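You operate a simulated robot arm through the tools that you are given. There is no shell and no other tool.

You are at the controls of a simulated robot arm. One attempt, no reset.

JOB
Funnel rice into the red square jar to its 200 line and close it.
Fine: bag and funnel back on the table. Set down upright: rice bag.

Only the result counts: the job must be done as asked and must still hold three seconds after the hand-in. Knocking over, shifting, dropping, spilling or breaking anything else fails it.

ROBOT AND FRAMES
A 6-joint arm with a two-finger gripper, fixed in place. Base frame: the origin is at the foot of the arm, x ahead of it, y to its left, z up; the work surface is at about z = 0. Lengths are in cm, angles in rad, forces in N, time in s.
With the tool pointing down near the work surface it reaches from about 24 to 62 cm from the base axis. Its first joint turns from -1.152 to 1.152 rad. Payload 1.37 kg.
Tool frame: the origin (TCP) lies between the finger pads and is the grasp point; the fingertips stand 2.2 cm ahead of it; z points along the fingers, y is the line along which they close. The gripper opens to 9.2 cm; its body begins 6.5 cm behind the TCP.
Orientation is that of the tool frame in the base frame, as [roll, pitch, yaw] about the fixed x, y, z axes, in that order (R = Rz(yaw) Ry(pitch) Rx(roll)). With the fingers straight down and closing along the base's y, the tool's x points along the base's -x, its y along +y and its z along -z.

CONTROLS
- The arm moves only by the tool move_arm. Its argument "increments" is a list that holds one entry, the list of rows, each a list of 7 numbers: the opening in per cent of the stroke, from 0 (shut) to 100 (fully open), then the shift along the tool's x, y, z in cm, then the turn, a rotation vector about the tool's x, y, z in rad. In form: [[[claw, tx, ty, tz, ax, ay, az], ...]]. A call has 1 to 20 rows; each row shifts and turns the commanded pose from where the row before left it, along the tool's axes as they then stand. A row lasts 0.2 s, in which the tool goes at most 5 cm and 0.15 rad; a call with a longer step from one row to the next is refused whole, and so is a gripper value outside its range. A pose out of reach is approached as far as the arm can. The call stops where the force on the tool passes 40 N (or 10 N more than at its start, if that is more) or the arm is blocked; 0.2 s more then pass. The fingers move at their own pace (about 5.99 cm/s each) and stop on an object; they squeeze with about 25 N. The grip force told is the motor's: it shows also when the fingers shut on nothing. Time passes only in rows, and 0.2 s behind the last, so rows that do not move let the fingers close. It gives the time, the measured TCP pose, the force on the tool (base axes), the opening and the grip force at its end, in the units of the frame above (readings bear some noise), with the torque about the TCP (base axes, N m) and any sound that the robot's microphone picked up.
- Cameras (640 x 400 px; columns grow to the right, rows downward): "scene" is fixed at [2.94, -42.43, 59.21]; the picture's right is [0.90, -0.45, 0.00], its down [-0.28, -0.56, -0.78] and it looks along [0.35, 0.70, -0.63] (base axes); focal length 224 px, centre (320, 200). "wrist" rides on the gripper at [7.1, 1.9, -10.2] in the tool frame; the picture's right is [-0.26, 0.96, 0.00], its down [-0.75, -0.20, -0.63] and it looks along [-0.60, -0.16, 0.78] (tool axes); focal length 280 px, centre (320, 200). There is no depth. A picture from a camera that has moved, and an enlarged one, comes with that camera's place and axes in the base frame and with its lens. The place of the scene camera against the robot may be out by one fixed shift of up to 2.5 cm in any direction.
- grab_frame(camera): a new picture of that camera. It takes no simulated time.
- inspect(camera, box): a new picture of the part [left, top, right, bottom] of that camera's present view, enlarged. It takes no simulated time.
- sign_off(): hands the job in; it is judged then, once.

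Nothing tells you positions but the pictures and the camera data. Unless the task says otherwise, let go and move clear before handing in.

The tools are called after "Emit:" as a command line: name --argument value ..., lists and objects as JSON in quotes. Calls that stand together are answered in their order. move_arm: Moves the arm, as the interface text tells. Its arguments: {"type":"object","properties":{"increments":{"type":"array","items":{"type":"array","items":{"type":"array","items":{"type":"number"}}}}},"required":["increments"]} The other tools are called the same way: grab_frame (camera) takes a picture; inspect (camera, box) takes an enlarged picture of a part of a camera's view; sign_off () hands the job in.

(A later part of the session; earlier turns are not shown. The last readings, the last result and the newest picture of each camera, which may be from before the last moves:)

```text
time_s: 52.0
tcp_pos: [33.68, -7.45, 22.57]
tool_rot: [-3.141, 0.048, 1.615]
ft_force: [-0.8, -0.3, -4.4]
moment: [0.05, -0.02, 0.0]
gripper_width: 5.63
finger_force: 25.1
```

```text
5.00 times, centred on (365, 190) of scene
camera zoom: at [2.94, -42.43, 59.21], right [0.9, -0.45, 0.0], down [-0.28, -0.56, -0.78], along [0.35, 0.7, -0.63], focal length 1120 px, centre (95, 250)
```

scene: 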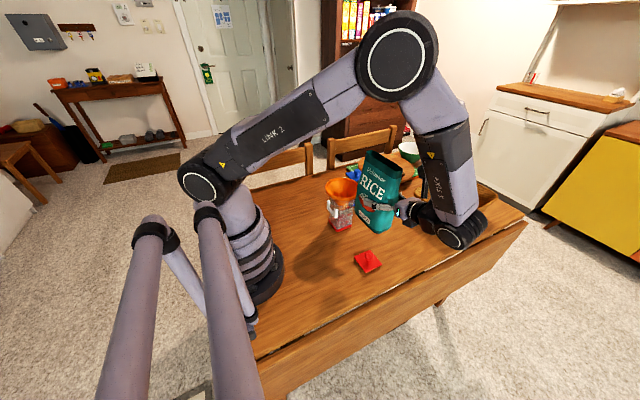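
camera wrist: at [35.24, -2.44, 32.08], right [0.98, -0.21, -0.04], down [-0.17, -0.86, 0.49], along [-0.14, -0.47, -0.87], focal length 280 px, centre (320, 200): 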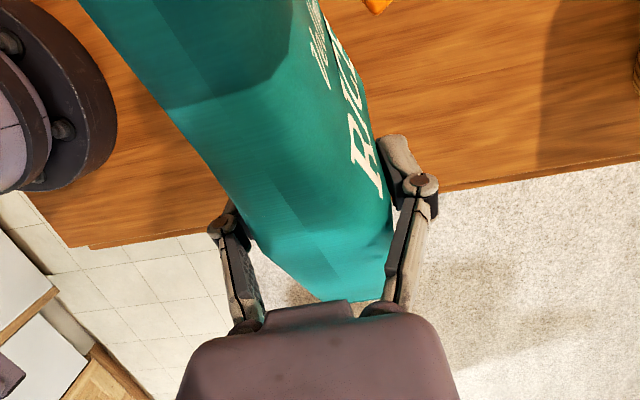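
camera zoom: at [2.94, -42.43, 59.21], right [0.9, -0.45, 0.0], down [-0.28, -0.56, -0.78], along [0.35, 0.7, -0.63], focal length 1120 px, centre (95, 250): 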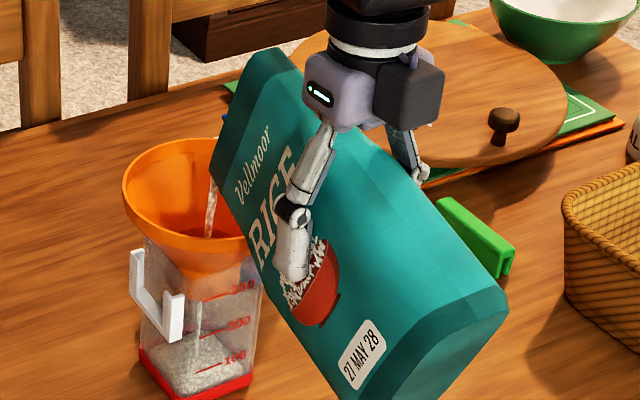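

The flow is gentle, with the level rising only slightly per 0.4 s. I'll hold for about a second.

Emit:
move_arm --increments '[[[0, 0, 0, 0, 0, 0, 0], [0, 0, 0, 0, 0, 0, 0], [0, 0, 0, 0, 0, 0, 0], [0, 0, 0, 0, 0, 0, 0]]]'

Emit:
inspect --camera "scene" --box '[327, 195, 367, 235]'

```text
time_s: 53.0
tcp_pos: [33.74, -7.34, 22.5]
tool_rot: [-3.141, 0.047, 1.615]
ft_force: [0.5, -0.2, -4.3]
moment: [0.02, 0.01, 0.0]
gripper_width: 5.59
finger_force: 25.0
```

```text
10.00 times, centred on (347, 215) of scene
camera zoom: at [2.94, -42.43, 59.21], right [0.9, -0.45, 0.0], down [-0.28, -0.56, -0.78], along [0.35, 0.7, -0.63], focal length 2240 px, centre (50, 50)
```

zoom: 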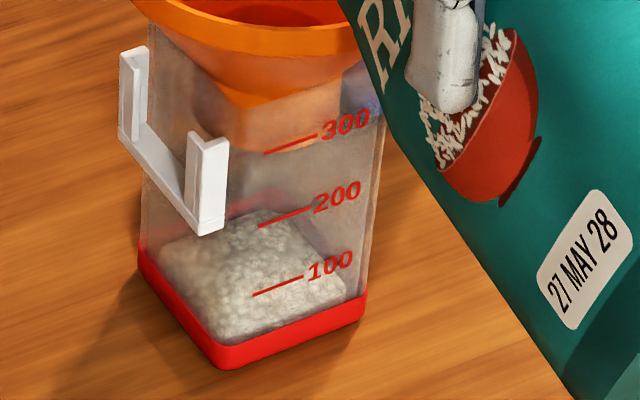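

The flow self-limits: it stopped after a small mound formed. So I can meter rice by tilt. I'll step to 75°, then 77.5°, with holds.

Emit:
move_arm --increments '[[[0, 0.135, 0, -0.341, 0, -0.0436, 0], [0, 0, 0, 0, 0, 0, 0], [0, 0, 0, 0, 0, 0, 0], [0, 0, 0, 0, 0, 0, 0], [0, 0, 0, 0, 0, 0, 0]]]'

Emit:
inspect --camera "scene" --box '[327, 195, 367, 235]'

Emit:
inspect --camera "scene" --box '[325, 150, 405, 230]'

```text
time_s: 54.2
tcp_pos: [33.62, -7.35, 22.89]
tool_rot: [3.141, 0.091, 1.617]
ft_force: [-0.3, 1.0, -4.2]
moment: [0.1, 0.0, 0.0]
gripper_width: 5.62
finger_force: 25.2
```

```text
10.00 times, centred on (347, 215) of scene
camera zoom: at [2.94, -42.43, 59.21], right [0.9, -0.45, 0.0], down [-0.28, -0.56, -0.78], along [0.35, 0.7, -0.63], focal length 2240 px, centre (50, 50)
```

zoom: 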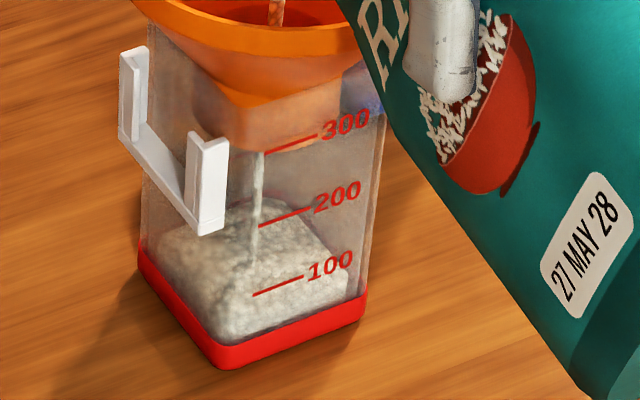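

```text
5.00 times, centred on (365, 190) of scene
camera zoom: at [2.94, -42.43, 59.21], right [0.9, -0.45, 0.0], down [-0.28, -0.56, -0.78], along [0.35, 0.7, -0.63], focal length 1120 px, centre (95, 250)
```

zoom: 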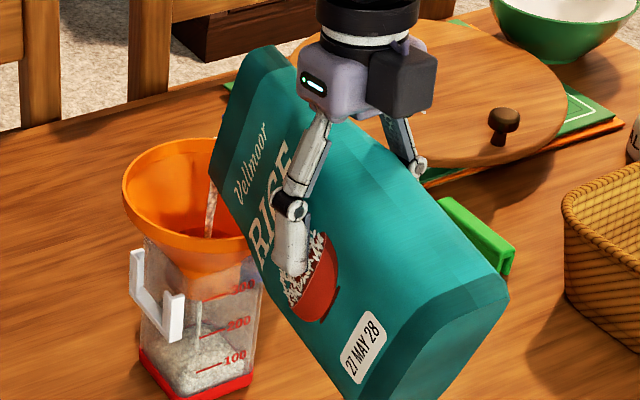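

Emit:
move_arm --increments '[[[0, 0.14, 0, -0.387, 0, -0.0436, 0], [0, 0, 0, 0, 0, 0, 0], [0, 0, 0, 0, 0, 0, 0], [0, 0, 0, 0, 0, 0, 0], [0, 0, 0, 0, 0, 0, 0], [0, 0, 0, 0, 0, 0, 0]]]'

Emit:
inspect --camera "scene" --box '[327, 195, 367, 235]'

Emit:
inspect --camera "scene" --box '[325, 150, 405, 230]'

```text
time_s: 55.6
tcp_pos: [33.47, -7.04, 23.31]
tool_rot: [3.141, 0.134, 1.614]
ft_force: [-0.7, -0.1, -3.8]
moment: [0.1, -0.04, 0.01]
gripper_width: 5.6
finger_force: 25.0
```

```text
10.00 times, centred on (347, 215) of scene
camera zoom: at [2.94, -42.43, 59.21], right [0.9, -0.45, 0.0], down [-0.28, -0.56, -0.78], along [0.35, 0.7, -0.63], focal length 2240 px, centre (50, 50)
```

zoom: 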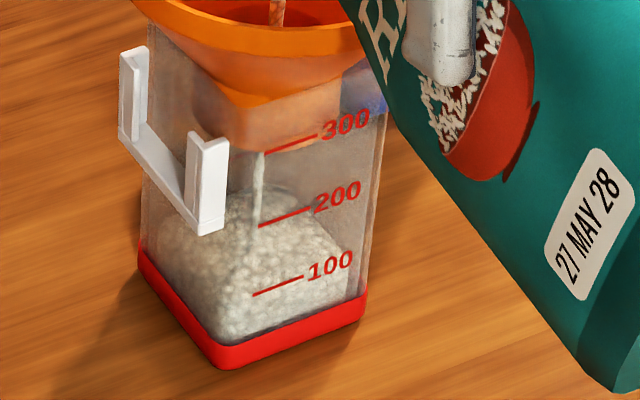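

```text
5.00 times, centred on (365, 190) of scene
camera zoom: at [2.94, -42.43, 59.21], right [0.9, -0.45, 0.0], down [-0.28, -0.56, -0.78], along [0.35, 0.7, -0.63], focal length 1120 px, centre (95, 250)
```

zoom: 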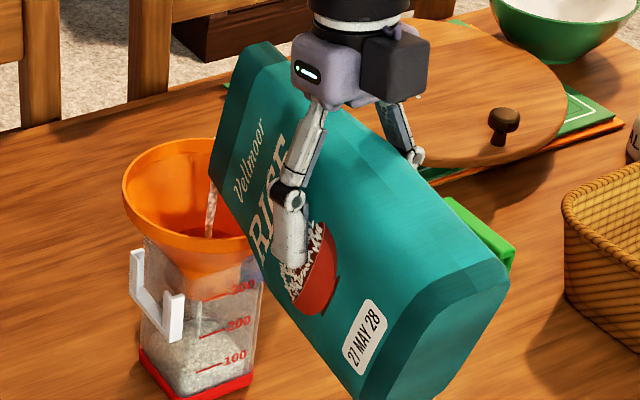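

The stream stays centred in the funnel; I estimate roughly 80–90 ml so far. I'll hold this tilt until the flow dies down.

Emit:
move_arm --increments '[[[0, 0, 0, 0, 0, 0, 0], [0, 0, 0, 0, 0, 0, 0], [0, 0, 0, 0, 0, 0, 0], [0, 0, 0, 0, 0, 0, 0], [0, 0, 0, 0, 0, 0, 0]]]'

Emit:
inspect --camera "scene" --box '[327, 195, 367, 235]'

```text
time_s: 56.8
tcp_pos: [33.58, -6.91, 23.34]
tool_rot: [3.139, 0.134, 1.613]
ft_force: [-0.4, 0.3, -3.8]
moment: [0.07, 0.01, 0.03]
gripper_width: 5.61
finger_force: 25.0
```

```text
10.00 times, centred on (347, 215) of scene
camera zoom: at [2.94, -42.43, 59.21], right [0.9, -0.45, 0.0], down [-0.28, -0.56, -0.78], along [0.35, 0.7, -0.63], focal length 2240 px, centre (50, 50)
```

zoom: 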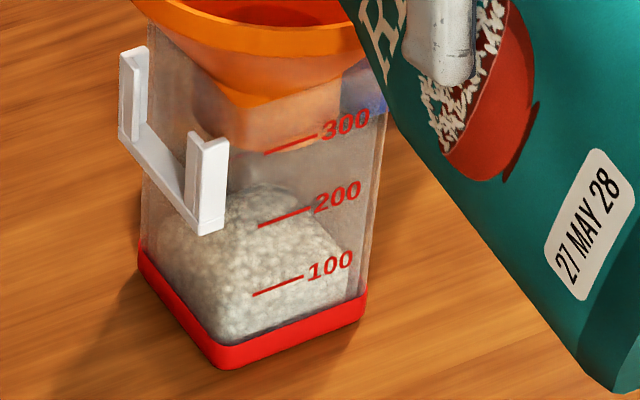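

Flow has stopped at about 90 ml. Next step: 80°.

Emit:
move_arm --increments '[[[0, 0.14, 0, -0.387, 0, -0.0436, 0], [0, 0, 0, 0, 0, 0, 0], [0, 0, 0, 0, 0, 0, 0], [0, 0, 0, 0, 0, 0, 0], [0, 0, 0, 0, 0, 0, 0], [0, 0, 0, 0, 0, 0, 0], [0, 0, 0, 0, 0, 0, 0], [0, 0, 0, 0, 0, 0, 0], [0, 0, 0, 0, 0, 0, 0], [0, 0, 0, 0, 0, 0, 0]]]'

Emit:
inspect --camera "scene" --box '[327, 195, 367, 235]'

Emit:
inspect --camera "scene" --box '[325, 150, 405, 230]'

```text
time_s: 59.0
tcp_pos: [33.58, -6.93, 23.6]
tool_rot: [3.14, 0.18, 1.613]
ft_force: [-0.4, -0.5, -3.3]
moment: [0.11, -0.01, 0.03]
gripper_width: 5.6
finger_force: 25.2
```

```text
10.00 times, centred on (347, 215) of scene
camera zoom: at [2.94, -42.43, 59.21], right [0.9, -0.45, 0.0], down [-0.28, -0.56, -0.78], along [0.35, 0.7, -0.63], focal length 2240 px, centre (50, 50)
```

zoom: 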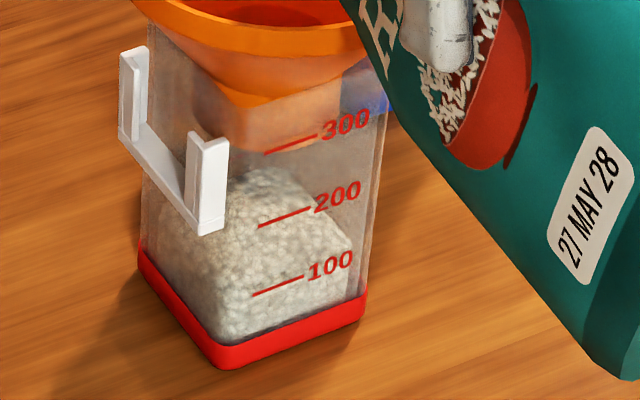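

```text
5.00 times, centred on (365, 190) of scene
camera zoom: at [2.94, -42.43, 59.21], right [0.9, -0.45, 0.0], down [-0.28, -0.56, -0.78], along [0.35, 0.7, -0.63], focal length 1120 px, centre (95, 250)
```

zoom: 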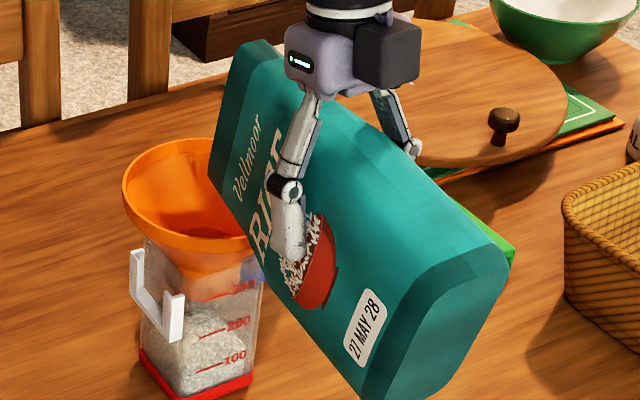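

Emit:
inspect --camera "scene" --box '[337, 208, 365, 234]'

```text
15.38 times, centred on (351, 221) of scene
camera zoom: at [2.94, -42.43, 59.21], right [0.9, -0.45, 0.0], down [-0.28, -0.56, -0.78], along [0.35, 0.7, -0.63], focal length 3446 px, centre (-157, -123)
```

zoom: 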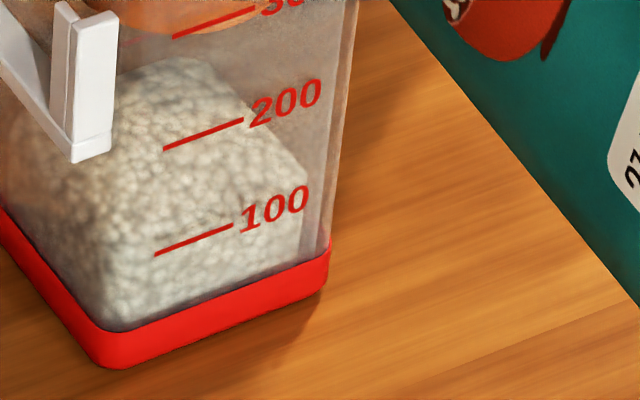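

I read about 125–130 ml at 80°, so it's roughly 16 ml per degree. Next: 82.5°, then wait for the flow to end.

Emit:
move_arm --increments '[[[0, 0.149, 0, -0.392, 0, -0.0436, 0], [0, 0, 0, 0, 0, 0, 0], [0, 0, 0, 0, 0, 0, 0], [0, 0, 0, 0, 0, 0, 0], [0, 0, 0, 0, 0, 0, 0], [0, 0, 0, 0, 0, 0, 0], [0, 0, 0, 0, 0, 0, 0], [0, 0, 0, 0, 0, 0, 0], [0, 0, 0, 0, 0, 0, 0], [0, 0, 0, 0, 0, 0, 0]]]'

Emit:
inspect --camera "scene" --box '[337, 208, 365, 234]'

Emit:
inspect --camera "scene" --box '[325, 150, 405, 230]'

```text
time_s: 61.2
tcp_pos: [33.56, -6.69, 23.99]
tool_rot: [3.141, 0.222, 1.617]
ft_force: [0.2, 0.4, -3.3]
moment: [0.11, 0.0, -0.01]
gripper_width: 5.6
finger_force: 25.1
```

```text
15.38 times, centred on (351, 221) of scene
camera zoom: at [2.94, -42.43, 59.21], right [0.9, -0.45, 0.0], down [-0.28, -0.56, -0.78], along [0.35, 0.7, -0.63], focal length 3446 px, centre (-157, -123)
```

zoom: 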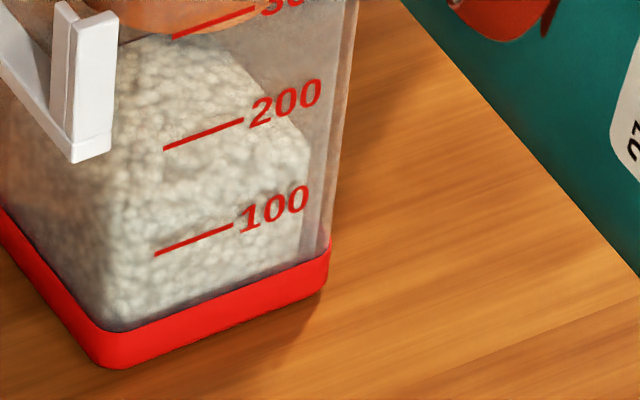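

```text
5.00 times, centred on (365, 190) of scene
camera zoom: at [2.94, -42.43, 59.21], right [0.9, -0.45, 0.0], down [-0.28, -0.56, -0.78], along [0.35, 0.7, -0.63], focal length 1120 px, centre (95, 250)
```

zoom: 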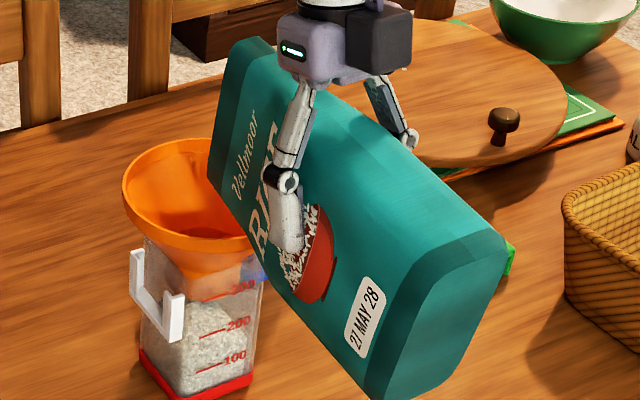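

Emit:
inspect --camera "scene" --box '[340, 208, 360, 222]'

Emit:
inspect --camera "scene" --box '[334, 198, 364, 234]'

```text
16.00 times, centred on (350, 215) of scene
camera zoom: at [2.94, -42.43, 59.21], right [0.9, -0.45, 0.0], down [-0.28, -0.56, -0.78], along [0.35, 0.7, -0.63], focal length 3584 px, centre (-160, -40)
```

zoom: 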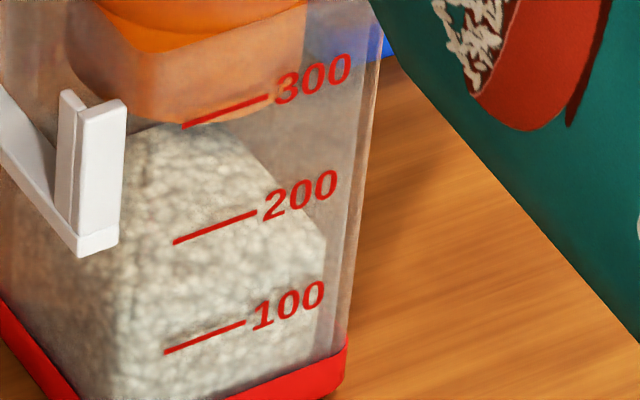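

```text
11.11 times, centred on (349, 216) of scene
camera zoom: at [2.94, -42.43, 59.21], right [0.9, -0.45, 0.0], down [-0.28, -0.56, -0.78], along [0.35, 0.7, -0.63], focal length 2489 px, centre (-2, 22)
```

zoom: 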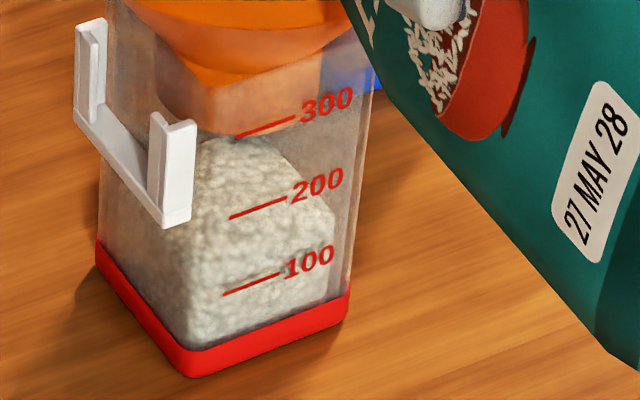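

Settled at about 145 ml by the contact line and surface shape. I'll continue to 85° and let it settle.

Emit:
move_arm --increments '[[[0, 0.149, 0, -0.392, 0, -0.0436, 0], [0, 0, 0, 0, 0, 0, 0], [0, 0, 0, 0, 0, 0, 0], [0, 0, 0, 0, 0, 0, 0], [0, 0, 0, 0, 0, 0, 0], [0, 0, 0, 0, 0, 0, 0], [0, 0, 0, 0, 0, 0, 0], [0, 0, 0, 0, 0, 0, 0], [0, 0, 0, 0, 0, 0, 0], [0, 0, 0, 0, 0, 0, 0]]]'

Emit:
inspect --camera "scene" --box '[340, 208, 360, 222]'

Emit:
inspect --camera "scene" --box '[325, 150, 405, 230]'

```text
time_s: 63.4
tcp_pos: [33.52, -6.44, 24.47]
tool_rot: [-3.141, 0.265, 1.617]
ft_force: [-0.2, 0.3, -3.0]
moment: [0.13, 0.01, -0.02]
gripper_width: 5.59
finger_force: 25.0
```

```text
16.00 times, centred on (350, 215) of scene
camera zoom: at [2.94, -42.43, 59.21], right [0.9, -0.45, 0.0], down [-0.28, -0.56, -0.78], along [0.35, 0.7, -0.63], focal length 3584 px, centre (-160, -40)
```

zoom: 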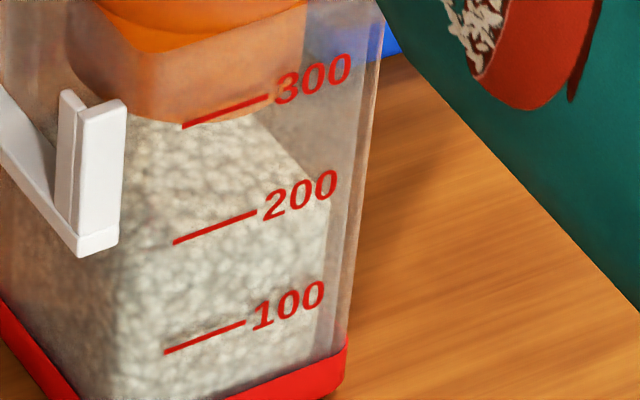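

```text
5.00 times, centred on (365, 190) of scene
camera zoom: at [2.94, -42.43, 59.21], right [0.9, -0.45, 0.0], down [-0.28, -0.56, -0.78], along [0.35, 0.7, -0.63], focal length 1120 px, centre (95, 250)
```

zoom: 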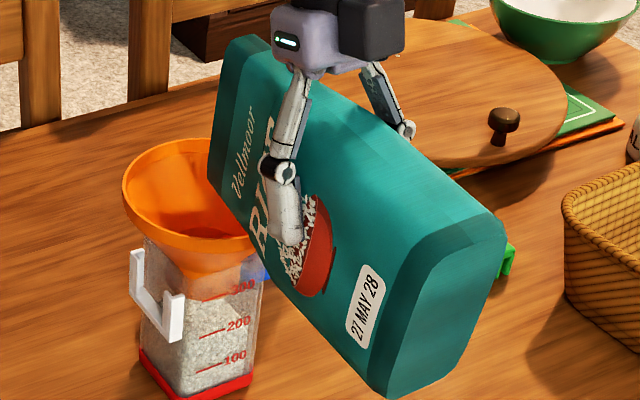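

About 175 ml at 85°, and the flow has stopped. I'll take a finer step of 1.25°.

Emit:
move_arm --increments '[[[0, 0.072, 0, -0.22, 0, -0.0218, 0], [0, 0, 0, 0, 0, 0, 0], [0, 0, 0, 0, 0, 0, 0], [0, 0, 0, 0, 0, 0, 0], [0, 0, 0, 0, 0, 0, 0], [0, 0, 0, 0, 0, 0, 0], [0, 0, 0, 0, 0, 0, 0], [0, 0, 0, 0, 0, 0, 0], [0, 0, 0, 0, 0, 0, 0]]]'

Emit:
inspect --camera "scene" --box '[340, 208, 360, 222]'

Emit:
inspect --camera "scene" --box '[334, 198, 364, 234]'

```text
time_s: 65.4
tcp_pos: [33.47, -6.38, 24.5]
tool_rot: [-3.14, 0.287, 1.615]
ft_force: [-0.2, -0.1, -4.1]
moment: [0.17, 0.02, -0.02]
gripper_width: 5.6
finger_force: 25.2
```

```text
16.00 times, centred on (350, 215) of scene
camera zoom: at [2.94, -42.43, 59.21], right [0.9, -0.45, 0.0], down [-0.28, -0.56, -0.78], along [0.35, 0.7, -0.63], focal length 3584 px, centre (-160, -40)
```

zoom: 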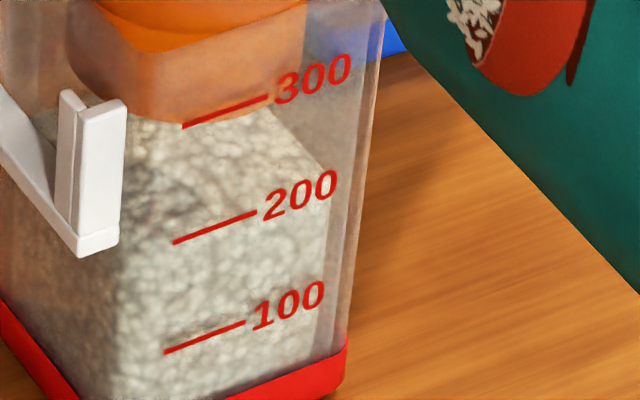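

```text
11.11 times, centred on (349, 216) of scene
camera zoom: at [2.94, -42.43, 59.21], right [0.9, -0.45, 0.0], down [-0.28, -0.56, -0.78], along [0.35, 0.7, -0.63], focal length 2489 px, centre (-2, 22)
```

zoom: 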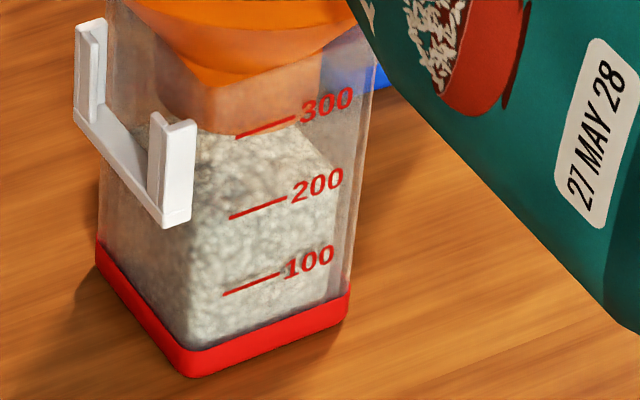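

Emit:
inspect --camera "scene" --box '[350, 206, 362, 216]'

Emit:
inspect --camera "scene" --box '[345, 202, 365, 222]'

```text
16.00 times, centred on (356, 211) of scene
camera zoom: at [2.94, -42.43, 59.21], right [0.9, -0.45, 0.0], down [-0.28, -0.56, -0.78], along [0.35, 0.7, -0.63], focal length 3584 px, centre (-256, 24)
```

zoom: 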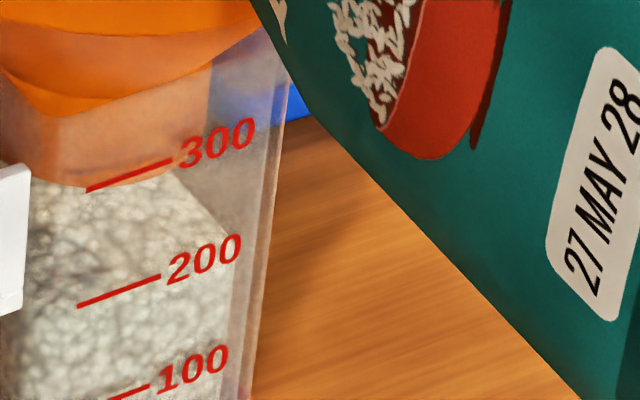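

```text
16.00 times, centred on (355, 212) of scene
camera zoom: at [2.94, -42.43, 59.21], right [0.9, -0.45, 0.0], down [-0.28, -0.56, -0.78], along [0.35, 0.7, -0.63], focal length 3584 px, centre (-240, 8)
```

zoom: 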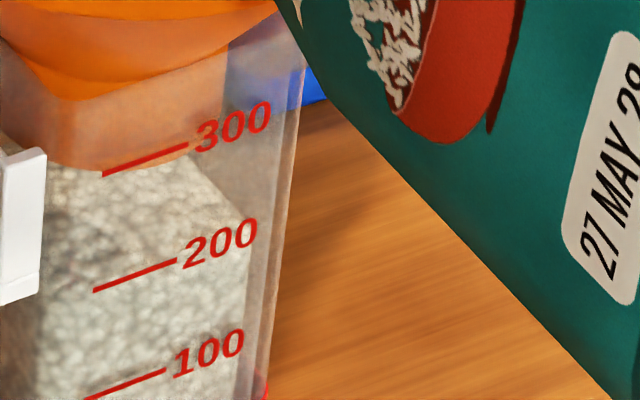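

The corner of the rice now appears right at the 200 level. I need to know whether rice is still flowing before any further time passes.

Emit:
inspect --camera "scene" --box '[325, 165, 385, 210]'

Emit:
inspect --camera "scene" --box '[334, 205, 354, 220]'

Emit:
grab_frame --camera "wrist"

```text
8.89 times, centred on (355, 188) of scene
camera zoom: at [2.94, -42.43, 59.21], right [0.9, -0.45, 0.0], down [-0.28, -0.56, -0.78], along [0.35, 0.7, -0.63], focal length 1991 px, centre (9, 311)
```

zoom: 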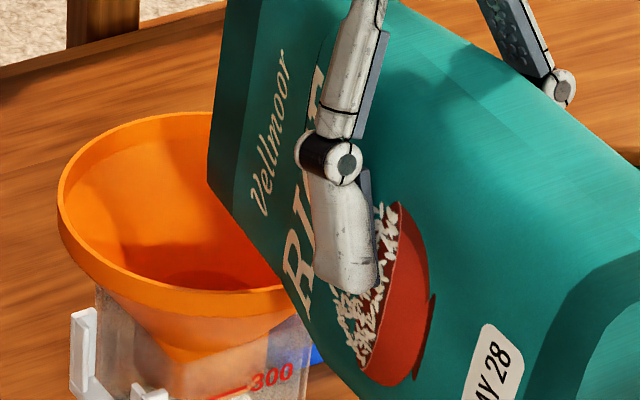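

```text
16.00 times, centred on (344, 212) of scene
camera zoom: at [2.94, -42.43, 59.21], right [0.9, -0.45, 0.0], down [-0.28, -0.56, -0.78], along [0.35, 0.7, -0.63], focal length 3584 px, centre (-64, 0)
```

zoom: 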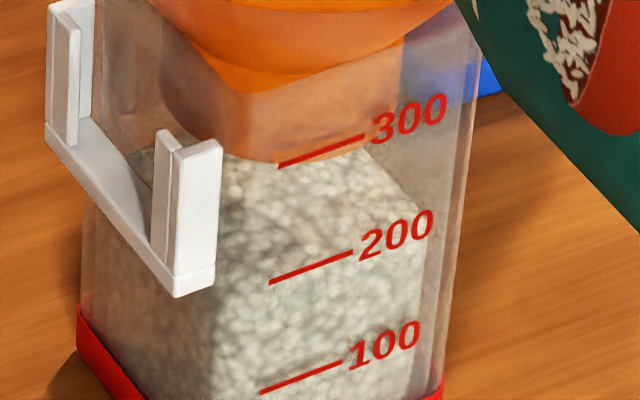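

```text
taken
camera wrist: at [35.02, 3.53, 32.16], right [0.98, -0.21, 0.07], down [-0.18, -0.55, 0.81], along [-0.13, -0.81, -0.58], focal length 280 px, centre (320, 200)
```

wrist: 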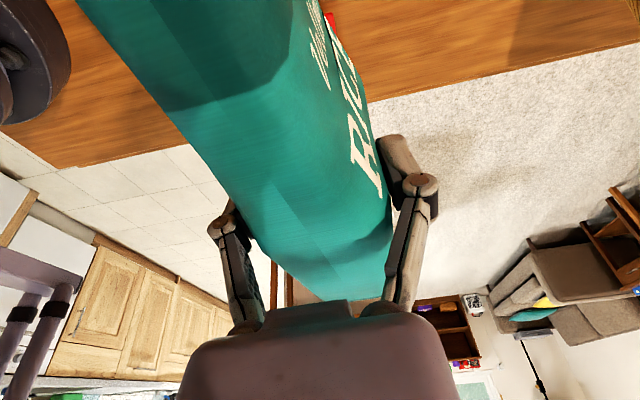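

No stream remains in the funnel and the rice sits level with the 200 mark at the wall. I'll stop pouring here and tilt the bag back along the same path, with the lip staying over the funnel.

Emit:
move_arm --increments '[[[0, -0.072, 0, 0.22, 0, 0.0218, 0], [0, -0.149, 0, 0.392, 0, 0.0436, 0], [0, -0.149, 0, 0.392, 0, 0.0436, 0], [0, -0.14, 0, 0.387, 0, 0.0436, 0], [0, -0.14, 0, 0.387, 0, 0.0436, 0], [0, -0.135, 0, 0.341, 0, 0.0436, 0], [0, -0.135, 0, 0.341, 0, 0.0436, 0], [0, -0.125, 0, 0.335, 0, 0.0436, 0], [0, -0.125, 0, 0.335, 0, 0.0436, 0], [0, -0.104, 0, 0.289, 0, 0.0436, 0], [0, -0.104, 0, 0.289, 0, 0.0436, 0], [0, -0.064, 0, 0.195, 0, 0.0436, 0], [0, -0.064, 0, 0.195, 0, 0.0436, 0], [0, -0.155, 0, 0.193, 0, 0.0436, 0], [0, -0.155, 0, 0.193, 0, 0.0436, 0], [0, 0, 0, 0, 0, 0, 0]]]'

Emit:
inspect --camera "scene" --box '[310, 130, 430, 230]'

Emit:
inspect --camera "scene" --box '[334, 205, 354, 220]'

```text
time_s: 68.8
tcp_pos: [33.64, -8.24, 20.12]
tool_rot: [3.141, -0.346, 1.614]
ft_force: [-0.6, 1.0, -3.9]
moment: [0.07, -0.05, 0.02]
gripper_width: 5.57
finger_force: 24.4
```

```text
4.00 times, centred on (370, 180) of scene
camera zoom: at [2.94, -42.43, 59.21], right [0.9, -0.45, 0.0], down [-0.28, -0.56, -0.78], along [0.35, 0.7, -0.63], focal length 896 px, centre (120, 280)
```

zoom: 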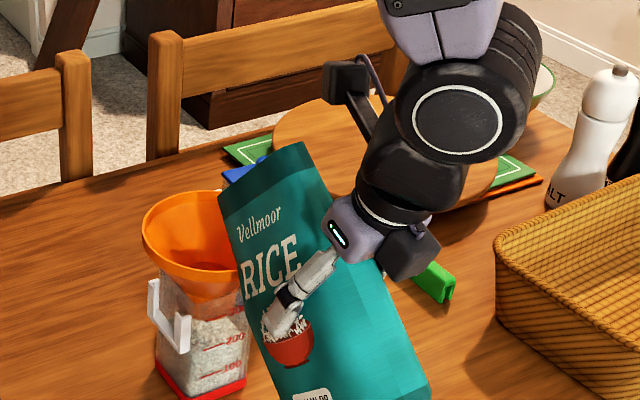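

```text
16.00 times, centred on (344, 212) of scene
camera zoom: at [2.94, -42.43, 59.21], right [0.9, -0.45, 0.0], down [-0.28, -0.56, -0.78], along [0.35, 0.7, -0.63], focal length 3584 px, centre (-64, 0)
```

zoom: 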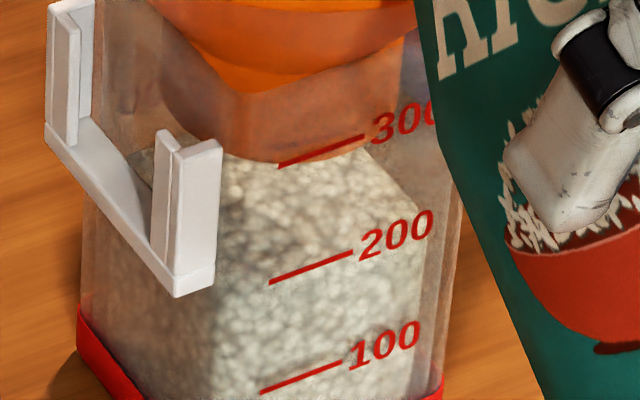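

Level unchanged and nothing spilled. I'll finish returning the bag to upright at the standoff position, reversing the earlier moves.

Emit:
move_arm --increments '[[[0, 0, 0, 0, 0, 0.0436, 0], [0, 0, 0, 0, 0, 0.0436, 0], [0, 0, 0, 0, 0, 0.0436, 0], [0, 0, 0, 0, 0, 0.0436, 0], [0, -0.15, 0, -0.344, 0, 0, 0], [0, -0.15, 0, -0.344, 0, 0, 0], [0, 0, 0, 0, 0, 0.0873, 0], [0, 0, 0, 0, 0, 0.0873, 0], [0, 0.18, 0, -1.367, 0, 0, 0], [0, 0.18, 0, -1.367, 0, 0, 0], [0, 0.18, 0, -1.367, 0, 0, 0], [0, 0, 0, 0, 0, 0.105, 0], [0, 0, 0, 0, 0, 0.105, 0], [0, 0, 0, 0, 0, 0.105, 0], [0, 0, 0, 0, 0, 0.105, 0], [0, 0, 0, 0, 0, 0.105, 0], [0, 0, 0, 0, 0, 0, 0]]]'

Emit:
grab_frame --camera "scene"

Emit:
inspect --camera "scene" --box '[334, 205, 359, 235]'

Emit:
grab_frame --camera "wrist"

```text
time_s: 72.4
tcp_pos: [33.66, -11.17, 24.11]
tool_rot: [3.141, -1.221, 1.62]
ft_force: [-0.3, -0.1, -3.9]
moment: [-0.04, 0.0, 0.02]
gripper_width: 5.57
finger_force: 25.1
```

```text
taken
```

scene: 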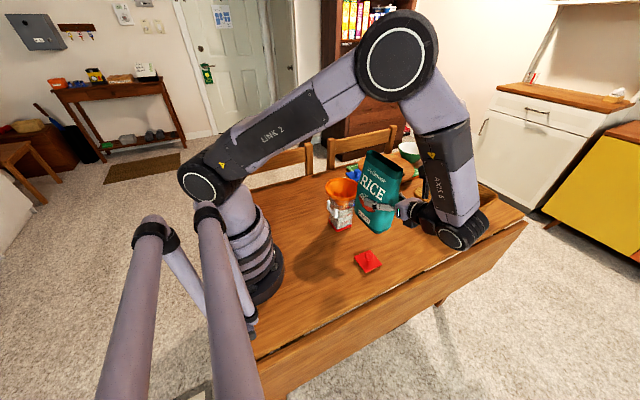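

```text
13.33 times, centred on (346, 220) of scene
camera zoom: at [2.94, -42.43, 59.21], right [0.9, -0.45, 0.0], down [-0.28, -0.56, -0.78], along [0.35, 0.7, -0.63], focal length 2987 px, centre (-33, -67)
```

zoom: 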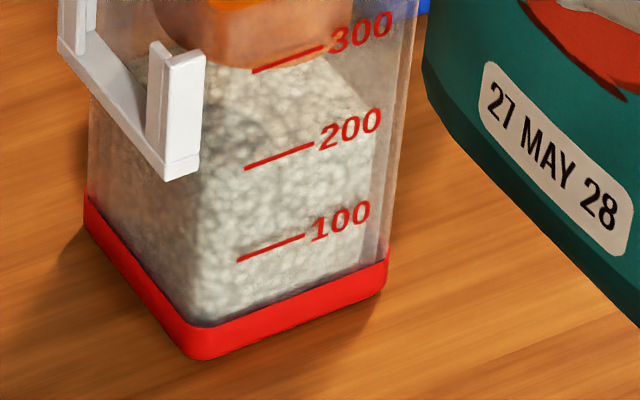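

```text
taken
camera wrist: at [35.93, -18.13, 34.1], right [0.97, -0.05, -0.25], down [-0.17, -0.85, -0.49], along [-0.19, 0.52, -0.83], focal length 280 px, centre (320, 200)
```

wrist: 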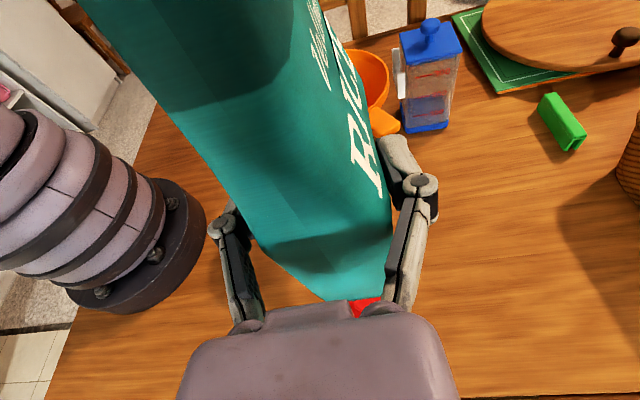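

The bag is back upright and the jar is in clear view. I'll zoom in tightly on the rice surface edges to judge the level before putting the bag down.

Emit:
inspect --camera "scene" --box '[335, 206, 347, 218]'

Emit:
inspect --camera "scene" --box '[346, 206, 362, 218]'

```text
16.00 times, centred on (341, 212) of scene
camera zoom: at [2.94, -42.43, 59.21], right [0.9, -0.45, 0.0], down [-0.28, -0.56, -0.78], along [0.35, 0.7, -0.63], focal length 3584 px, centre (-16, 8)
```

zoom: 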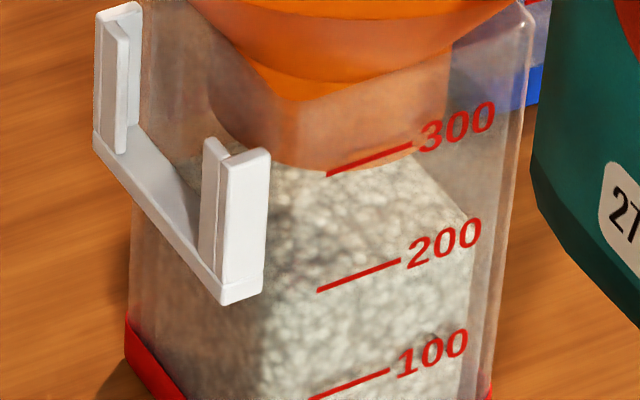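

```text
16.00 times, centred on (354, 212) of scene
camera zoom: at [2.94, -42.43, 59.21], right [0.9, -0.45, 0.0], down [-0.28, -0.56, -0.78], along [0.35, 0.7, -0.63], focal length 3584 px, centre (-224, 8)
```

zoom: 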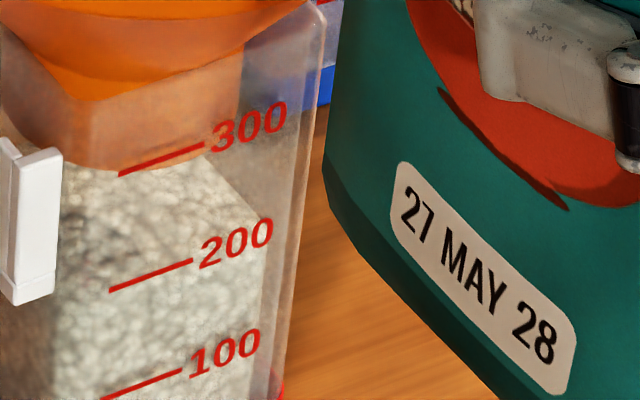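

Right wall reads right at 200, back-left slightly lower, so the mean level is about 200 ml. I'm satisfied and will carry the bag back to its original spot.

Emit:
move_arm --increments '[[[0, -0.02, 1.3, -0.05, 0, 0, 0], [0, -0.03, 2.0, -0.09, 0, 0, 0], [0, -0.04, 2.5, -0.11, 0, 0, 0], [0, -0.04, 2.5, -0.11, 0, 0, 0], [0, -0.04, 2.5, -0.11, 0, 0, 0], [0, -0.04, 2.5, -0.11, 0, 0, 0], [0, -0.03, 1.5, -0.07, 0, 0, 0], [0, 0, 0, 0, 0, 0, 0]]]'

Emit:
move_arm --increments '[[[0, -1.5, 0, 0.55, 0, 0, 0], [0, -2.0, 0, 0.732, 0, 0, 0], [0, -2.0, 0, 0.732, 0, 0, 0], [0, -2.0, 0, 0.732, 0, 0, 0], [0, -2.0, 0, 0.732, 0, 0, 0], [0, -1.5, 0, 0.55, 0, 0, 0], [0, -1.0, 0, 0.366, 0, 0, 0], [0, 0, 0, 0, 0, 0, 0]]]'

Emit:
grab_frame --camera "scene"

Emit:
grab_frame --camera "wrist"

```text
time_s: 74.2
tcp_pos: [48.54, -11.01, 24.07]
tool_rot: [3.141, -1.22, 1.618]
ft_force: [-0.8, 0.3, -3.4]
moment: [-0.07, 0.0, -0.03]
gripper_width: 5.61
finger_force: 25.0
```

```text
time_s: 76.0
tcp_pos: [48.53, -11.06, 11.39]
tool_rot: [3.138, -1.22, 1.615]
ft_force: [-0.5, -0.8, -2.8]
moment: [-0.06, -0.03, 0.02]
gripper_width: 5.59
finger_force: 24.7
```

```text
taken
```

scene: 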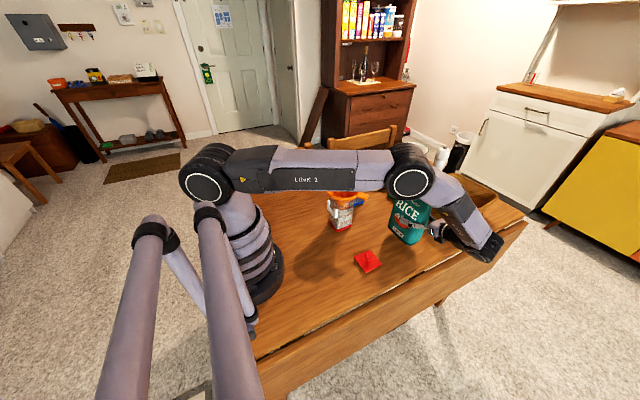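

```text
taken
camera wrist: at [50.79, -18.1, 21.44], right [0.97, -0.05, -0.25], down [-0.17, -0.85, -0.49], along [-0.19, 0.52, -0.83], focal length 280 px, centre (320, 200)
```

wrist: 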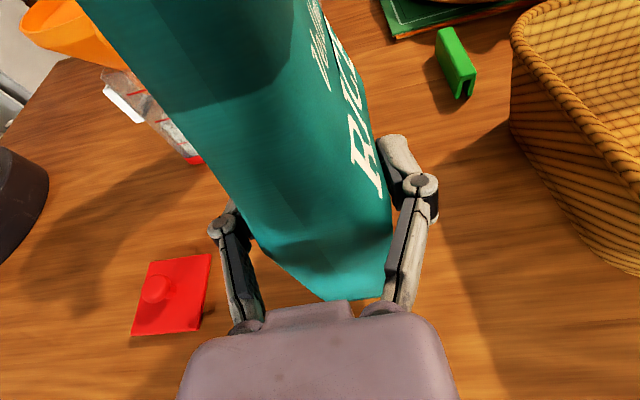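

Now the slow final lowering, watching for contact.

Emit:
move_arm --increments '[[[0, -0.7, 0, 0.256, 0, 0, 0], [0, -0.7, 0, 0.256, 0, 0, 0], [0, -0.5, 0, 0.183, 0, 0, 0], [0, -0.28, 0, 0.103, 0, 0, 0], [0, 0, 0, 0, 0, 0, 0]]]'

Emit:
move_arm --increments '[[[0, -0.14, 0, 0.052, 0, 0, 0], [0, 0, 0, 0, 0, 0, 0]]]'

Emit:
move_arm --increments '[[[0, -0.14, 0, 0.052, 0, 0, 0], [0, 0, 0, 0, 0, 0, 0]]]'

Emit:
inspect --camera "scene" --box '[370, 170, 490, 260]'

```text
time_s: 77.2
tcp_pos: [48.65, -11.11, 9.0]
tool_rot: [3.14, -1.221, 1.615]
ft_force: [-0.4, 0.5, -3.0]
moment: [-0.06, 0.01, 0.0]
gripper_width: 5.58
finger_force: 25.1
```

```text
time_s: 77.8
tcp_pos: [48.62, -11.07, 8.87]
tool_rot: [3.141, -1.22, 1.615]
ft_force: [0.2, 0.3, -3.3]
moment: [-0.04, 0.0, 0.01]
gripper_width: 5.58
finger_force: 24.8
```

```text
time_s: 78.4
tcp_pos: [48.66, -11.09, 8.74]
tool_rot: [3.14, -1.22, 1.616]
ft_force: [0.2, -1.0, -3.6]
moment: [-0.08, -0.02, 0.01]
gripper_width: 5.63
finger_force: 24.8
```

```text
4.44 times, centred on (430, 215) of scene
camera zoom: at [2.94, -42.43, 59.21], right [0.9, -0.45, 0.0], down [-0.28, -0.56, -0.78], along [0.35, 0.7, -0.63], focal length 996 px, centre (-169, 133)
```

zoom: 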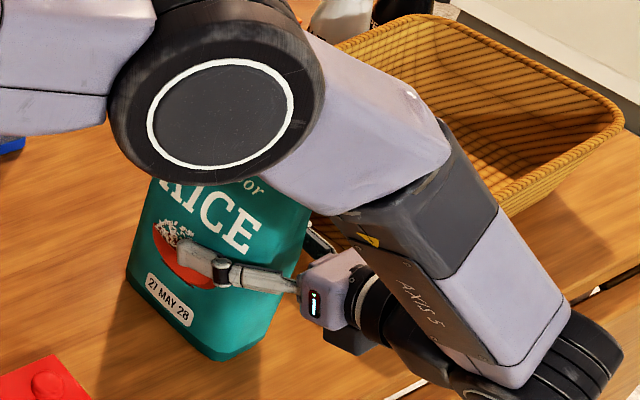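

Emit:
move_arm --increments '[[[0, -0.1, 0, 0.037, 0, 0, 0], [0, 0, 0, 0, 0, 0, 0]]]'

Emit:
move_arm --increments '[[[0, -0.1, 0, 0.037, 0, 0, 0], [0, 0, 0, 0, 0, 0, 0]]]'

Emit:
move_arm --increments '[[[0, -0.08, 0, 0.029, 0, 0, 0], [0, 0, 0, 0, 0, 0, 0]]]'

```text
time_s: 79.0
tcp_pos: [48.53, -11.17, 8.57]
tool_rot: [3.141, -1.221, 1.618]
ft_force: [-1.5, 0.4, 1.2]
moment: [-0.22, 0.08, -0.05]
gripper_width: 5.58
finger_force: 25.2
```

```text
time_s: 79.6
tcp_pos: [48.6, -11.07, 8.52]
tool_rot: [3.139, -1.221, 1.617]
ft_force: [-3.5, 1.1, 8.5]
moment: [-0.27, 0.1, -0.07]
gripper_width: 5.56
finger_force: 25.1
```

```text
time_s: 80.2
tcp_pos: [48.66, -11.04, 8.51]
tool_rot: [3.136, -1.222, 1.621]
ft_force: [-4.8, 7.9, 17.5]
moment: [-0.05, -0.08, 0.0]
gripper_width: 5.57
finger_force: 25.4
```

The bag is firmly on the table. I'll back off the excess push, then open the fingers.

Emit:
move_arm --increments '[[[0, 0.14, 0, -0.051, 0, 0, 0], [0, 0, 0, 0, 0, 0, 0]]]'

```text
time_s: 80.8
tcp_pos: [48.57, -11.17, 8.5]
tool_rot: [3.139, -1.218, 1.613]
ft_force: [2.7, 1.7, 2.0]
moment: [-0.03, -0.29, 0.04]
gripper_width: 5.61
finger_force: 24.8
```

Emit:
move_arm --increments '[[[62, 0, 0, 0, 0, 0, 0], [66, 0, 0, 0, 0, 0, 0], [72, 0, 0, 0, 0, 0, 0], [82, 0, 0, 0, 0, 0, 0], [100, 0, 0, 0, 0, 0, 0], [100, 0, 0, 0, 0, 0, 0]]]'

Emit:
grab_frame --camera "wrist"

Emit:
inspect --camera "scene" --box '[370, 170, 490, 260]'

```text
time_s: 82.2
tcp_pos: [48.48, -11.05, 8.62]
tool_rot: [3.139, -1.222, 1.617]
ft_force: [0.2, -0.2, -0.1]
moment: [-0.01, -0.01, 0.05]
gripper_width: 9.2
finger_force: 0.1
```

```text
taken
camera wrist: at [50.82, -18.06, 18.64], right [0.97, -0.05, -0.25], down [-0.17, -0.85, -0.49], along [-0.19, 0.52, -0.83], focal length 280 px, centre (320, 200)
```

wrist: 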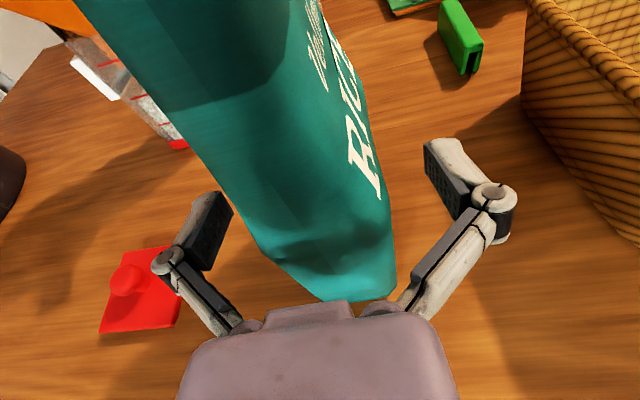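

```text
4.44 times, centred on (430, 215) of scene
camera zoom: at [2.94, -42.43, 59.21], right [0.9, -0.45, 0.0], down [-0.28, -0.56, -0.78], along [0.35, 0.7, -0.63], focal length 996 px, centre (-169, 133)
```

zoom: 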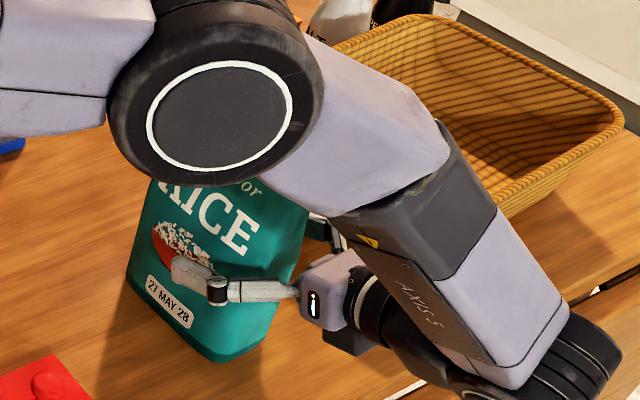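

The bag stands on its own. I'll rise straight up until the fingers clear its top.

Emit:
move_arm --increments '[[[100, 0.94, 0, -0.343, 0, 0, 0], [100, 1.878, 0, -0.687, 0, 0, 0], [100, 1.878, 0, -0.687, 0, 0, 0], [100, 1.878, 0, -0.687, 0, 0, 0], [100, 1.878, 0, -0.687, 0, 0, 0], [100, 1.878, 0, -0.687, 0, 0, 0], [100, 1.878, 0, -0.687, 0, 0, 0], [100, 1.878, 0, -0.687, 0, 0, 0], [100, 1.878, 0, -0.687, 0, 0, 0], [100, 1.878, 0, -0.687, 0, 0, 0], [100, 1.878, 0, -0.687, 0, 0, 0], [100, 0, 0, 0, 0, 0, 0]]]'

Emit:
grab_frame --camera "wrist"

Emit:
grab_frame --camera "scene"

```text
time_s: 84.8
tcp_pos: [48.6, -10.81, 29.66]
tool_rot: [-3.141, -1.221, 1.614]
ft_force: [0.0, 0.1, -0.6]
moment: [-0.01, -0.02, 0.0]
gripper_width: 9.19
finger_force: 0.0
```

```text
taken
camera wrist: at [50.81, -17.87, 39.62], right [0.97, -0.05, -0.25], down [-0.17, -0.85, -0.49], along [-0.19, 0.52, -0.83], focal length 280 px, centre (320, 200)
```

wrist: 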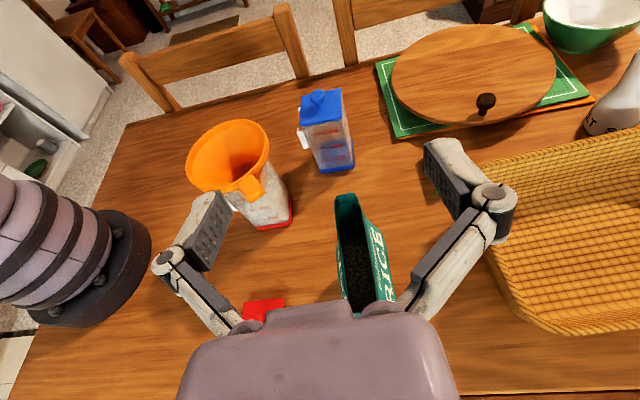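

```text
taken
```

scene: 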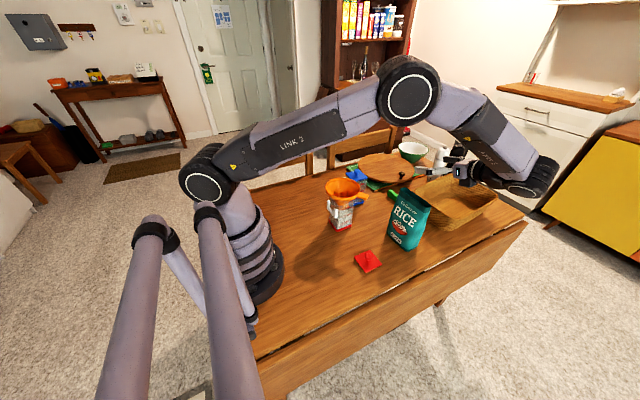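

All good. This wrist view shows the jar from another side, so I'll check the level and look for spilled grains.

Emit:
inspect --camera "wrist" --box '[225, 170, 305, 235]'

Emit:
inspect --camera "scene" --box '[334, 203, 359, 233]'

Emit:
inspect --camera "scene" --box '[300, 160, 440, 280]'

```text
6.15 times, centred on (265, 202) of wrist
camera zoom: at [50.81, -17.87, 39.62], right [0.97, -0.05, -0.25], down [-0.17, -0.85, -0.49], along [-0.19, 0.52, -0.83], focal length 1726 px, centre (658, 185)
```

zoom: 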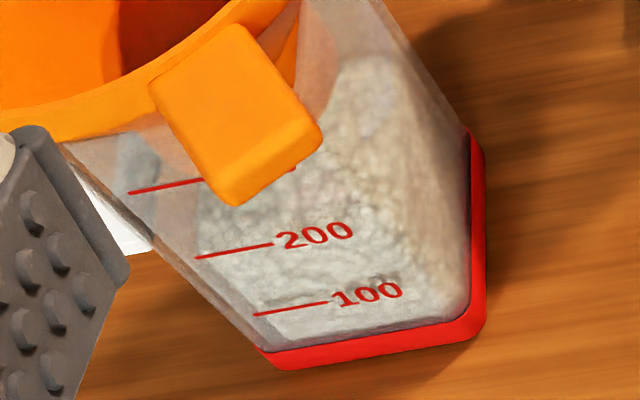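

```text
13.33 times, centred on (346, 218) of scene
camera zoom: at [2.94, -42.43, 59.21], right [0.9, -0.45, 0.0], down [-0.28, -0.56, -0.78], along [0.35, 0.7, -0.63], focal length 2987 px, centre (-33, -40)
```

zoom: 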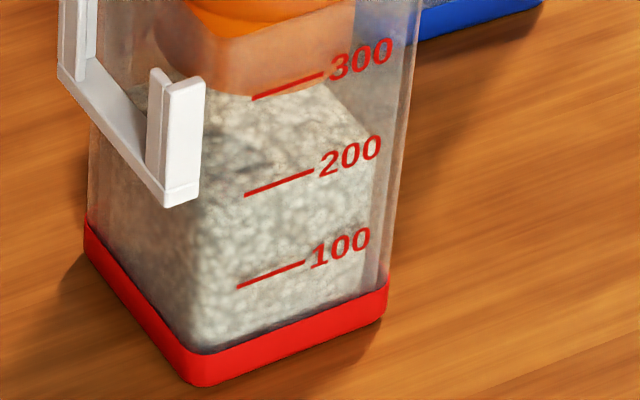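

```text
3.33 times, centred on (370, 220) of scene
camera zoom: at [2.94, -42.43, 59.21], right [0.9, -0.45, 0.0], down [-0.28, -0.56, -0.78], along [0.35, 0.7, -0.63], focal length 747 px, centre (153, 133)
```

zoom: 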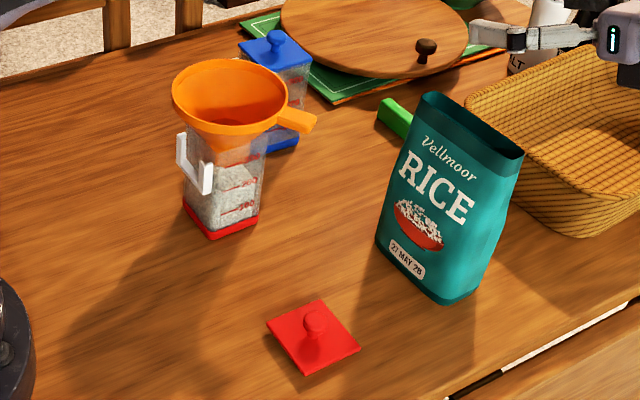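

No spilled grains, the bag is upright, and the rice edge lines up with the 200 mark. Next I'll return the tool to pointing down with the earlier yaw and go back above the funnel tab.

Emit:
move_arm --increments '[[[100, 0, 0, 0, 0, -0.1358, 0], [100, 0, 0, 0, 0, -0.1358, 0], [100, 0, 0, 0, 0, -0.1358, 0], [100, 0, 0, 0, 0, -0.1358, 0], [100, 0, 0, 0, 0, -0.1358, 0], [100, 0, 0, 0, 0, -0.1358, 0], [100, 0, 0, 0, 0, -0.1358, 0], [100, 0, 0, 0, 0, -0.1358, 0], [100, 0, 0, 0, 0, -0.1346, 0], [100, 0, 0, 0, 0, 0, -0.127], [100, 0, 0, 0, 0, 0, -0.127], [100, 0, 0, 0, 0, 0, -0.127], [100, 0, 0, 0, 0, 0, -0.128], [100, 0, 0, 0, 0, 0, 0]]]'

```text
time_s: 87.8
tcp_pos: [48.59, -11.16, 29.65]
tool_rot: [3.14, -0.001, 2.126]
ft_force: [-0.3, 0.2, 0.1]
moment: [0.02, 0.0, 0.02]
gripper_width: 9.17
finger_force: 0.1
```

Emit:
move_arm --increments '[[[100, 3.0, -0.71, 0.3, 0, 0, 0], [100, 3.0, -0.71, 0.3, 0, 0, 0], [100, 3.0, -0.71, 0.3, 0, 0, 0], [100, 3.0, -0.71, 0.3, 0, 0, 0], [70, 3.0, -0.71, 0.3, 0, 0, 0], [50, 0, 0, 2.0, 0, 0, 0], [50, 0, 0, 2.0, 0, 0, 0], [50, 0, 0, 0, 0, 0, 0]]]'

Emit:
grab_frame --camera "wrist"

Emit:
inspect --camera "scene" --box '[310, 150, 390, 240]'

```text
time_s: 89.6
tcp_pos: [37.67, -0.21, 24.04]
tool_rot: [-3.141, 0.001, 2.125]
ft_force: [-0.1, 0.1, 0.4]
moment: [0.01, -0.02, 0.0]
gripper_width: 4.6
finger_force: 0.0
```

```text
taken
camera wrist: at [35.56, 6.94, 34.06], right [0.96, 0.28, 0.0], down [0.22, -0.75, 0.63], along [0.18, -0.6, -0.78], focal length 280 px, centre (320, 200)
```

wrist: 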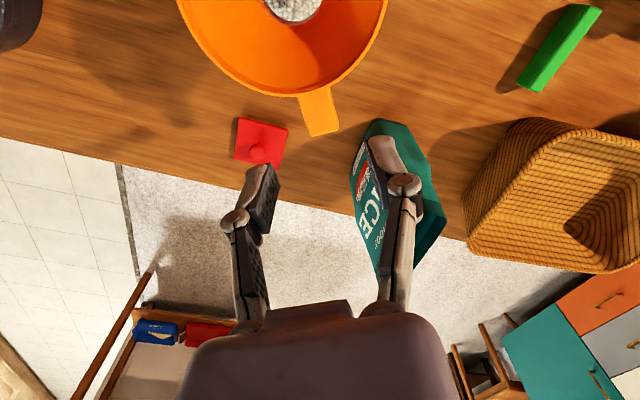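

```text
4.44 times, centred on (350, 195) of scene
camera zoom: at [2.94, -42.43, 59.21], right [0.9, -0.45, 0.0], down [-0.28, -0.56, -0.78], along [0.35, 0.7, -0.63], focal length 996 px, centre (187, 222)
```

zoom: 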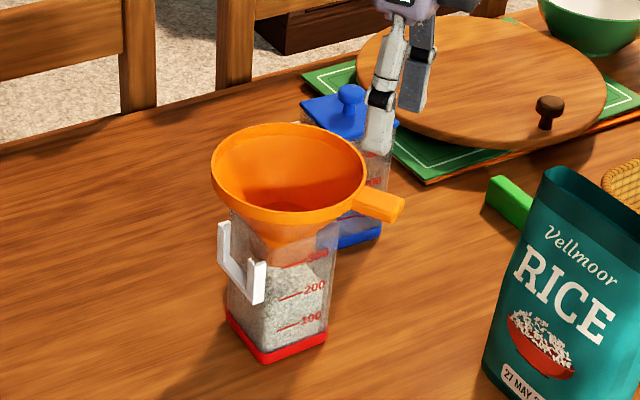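

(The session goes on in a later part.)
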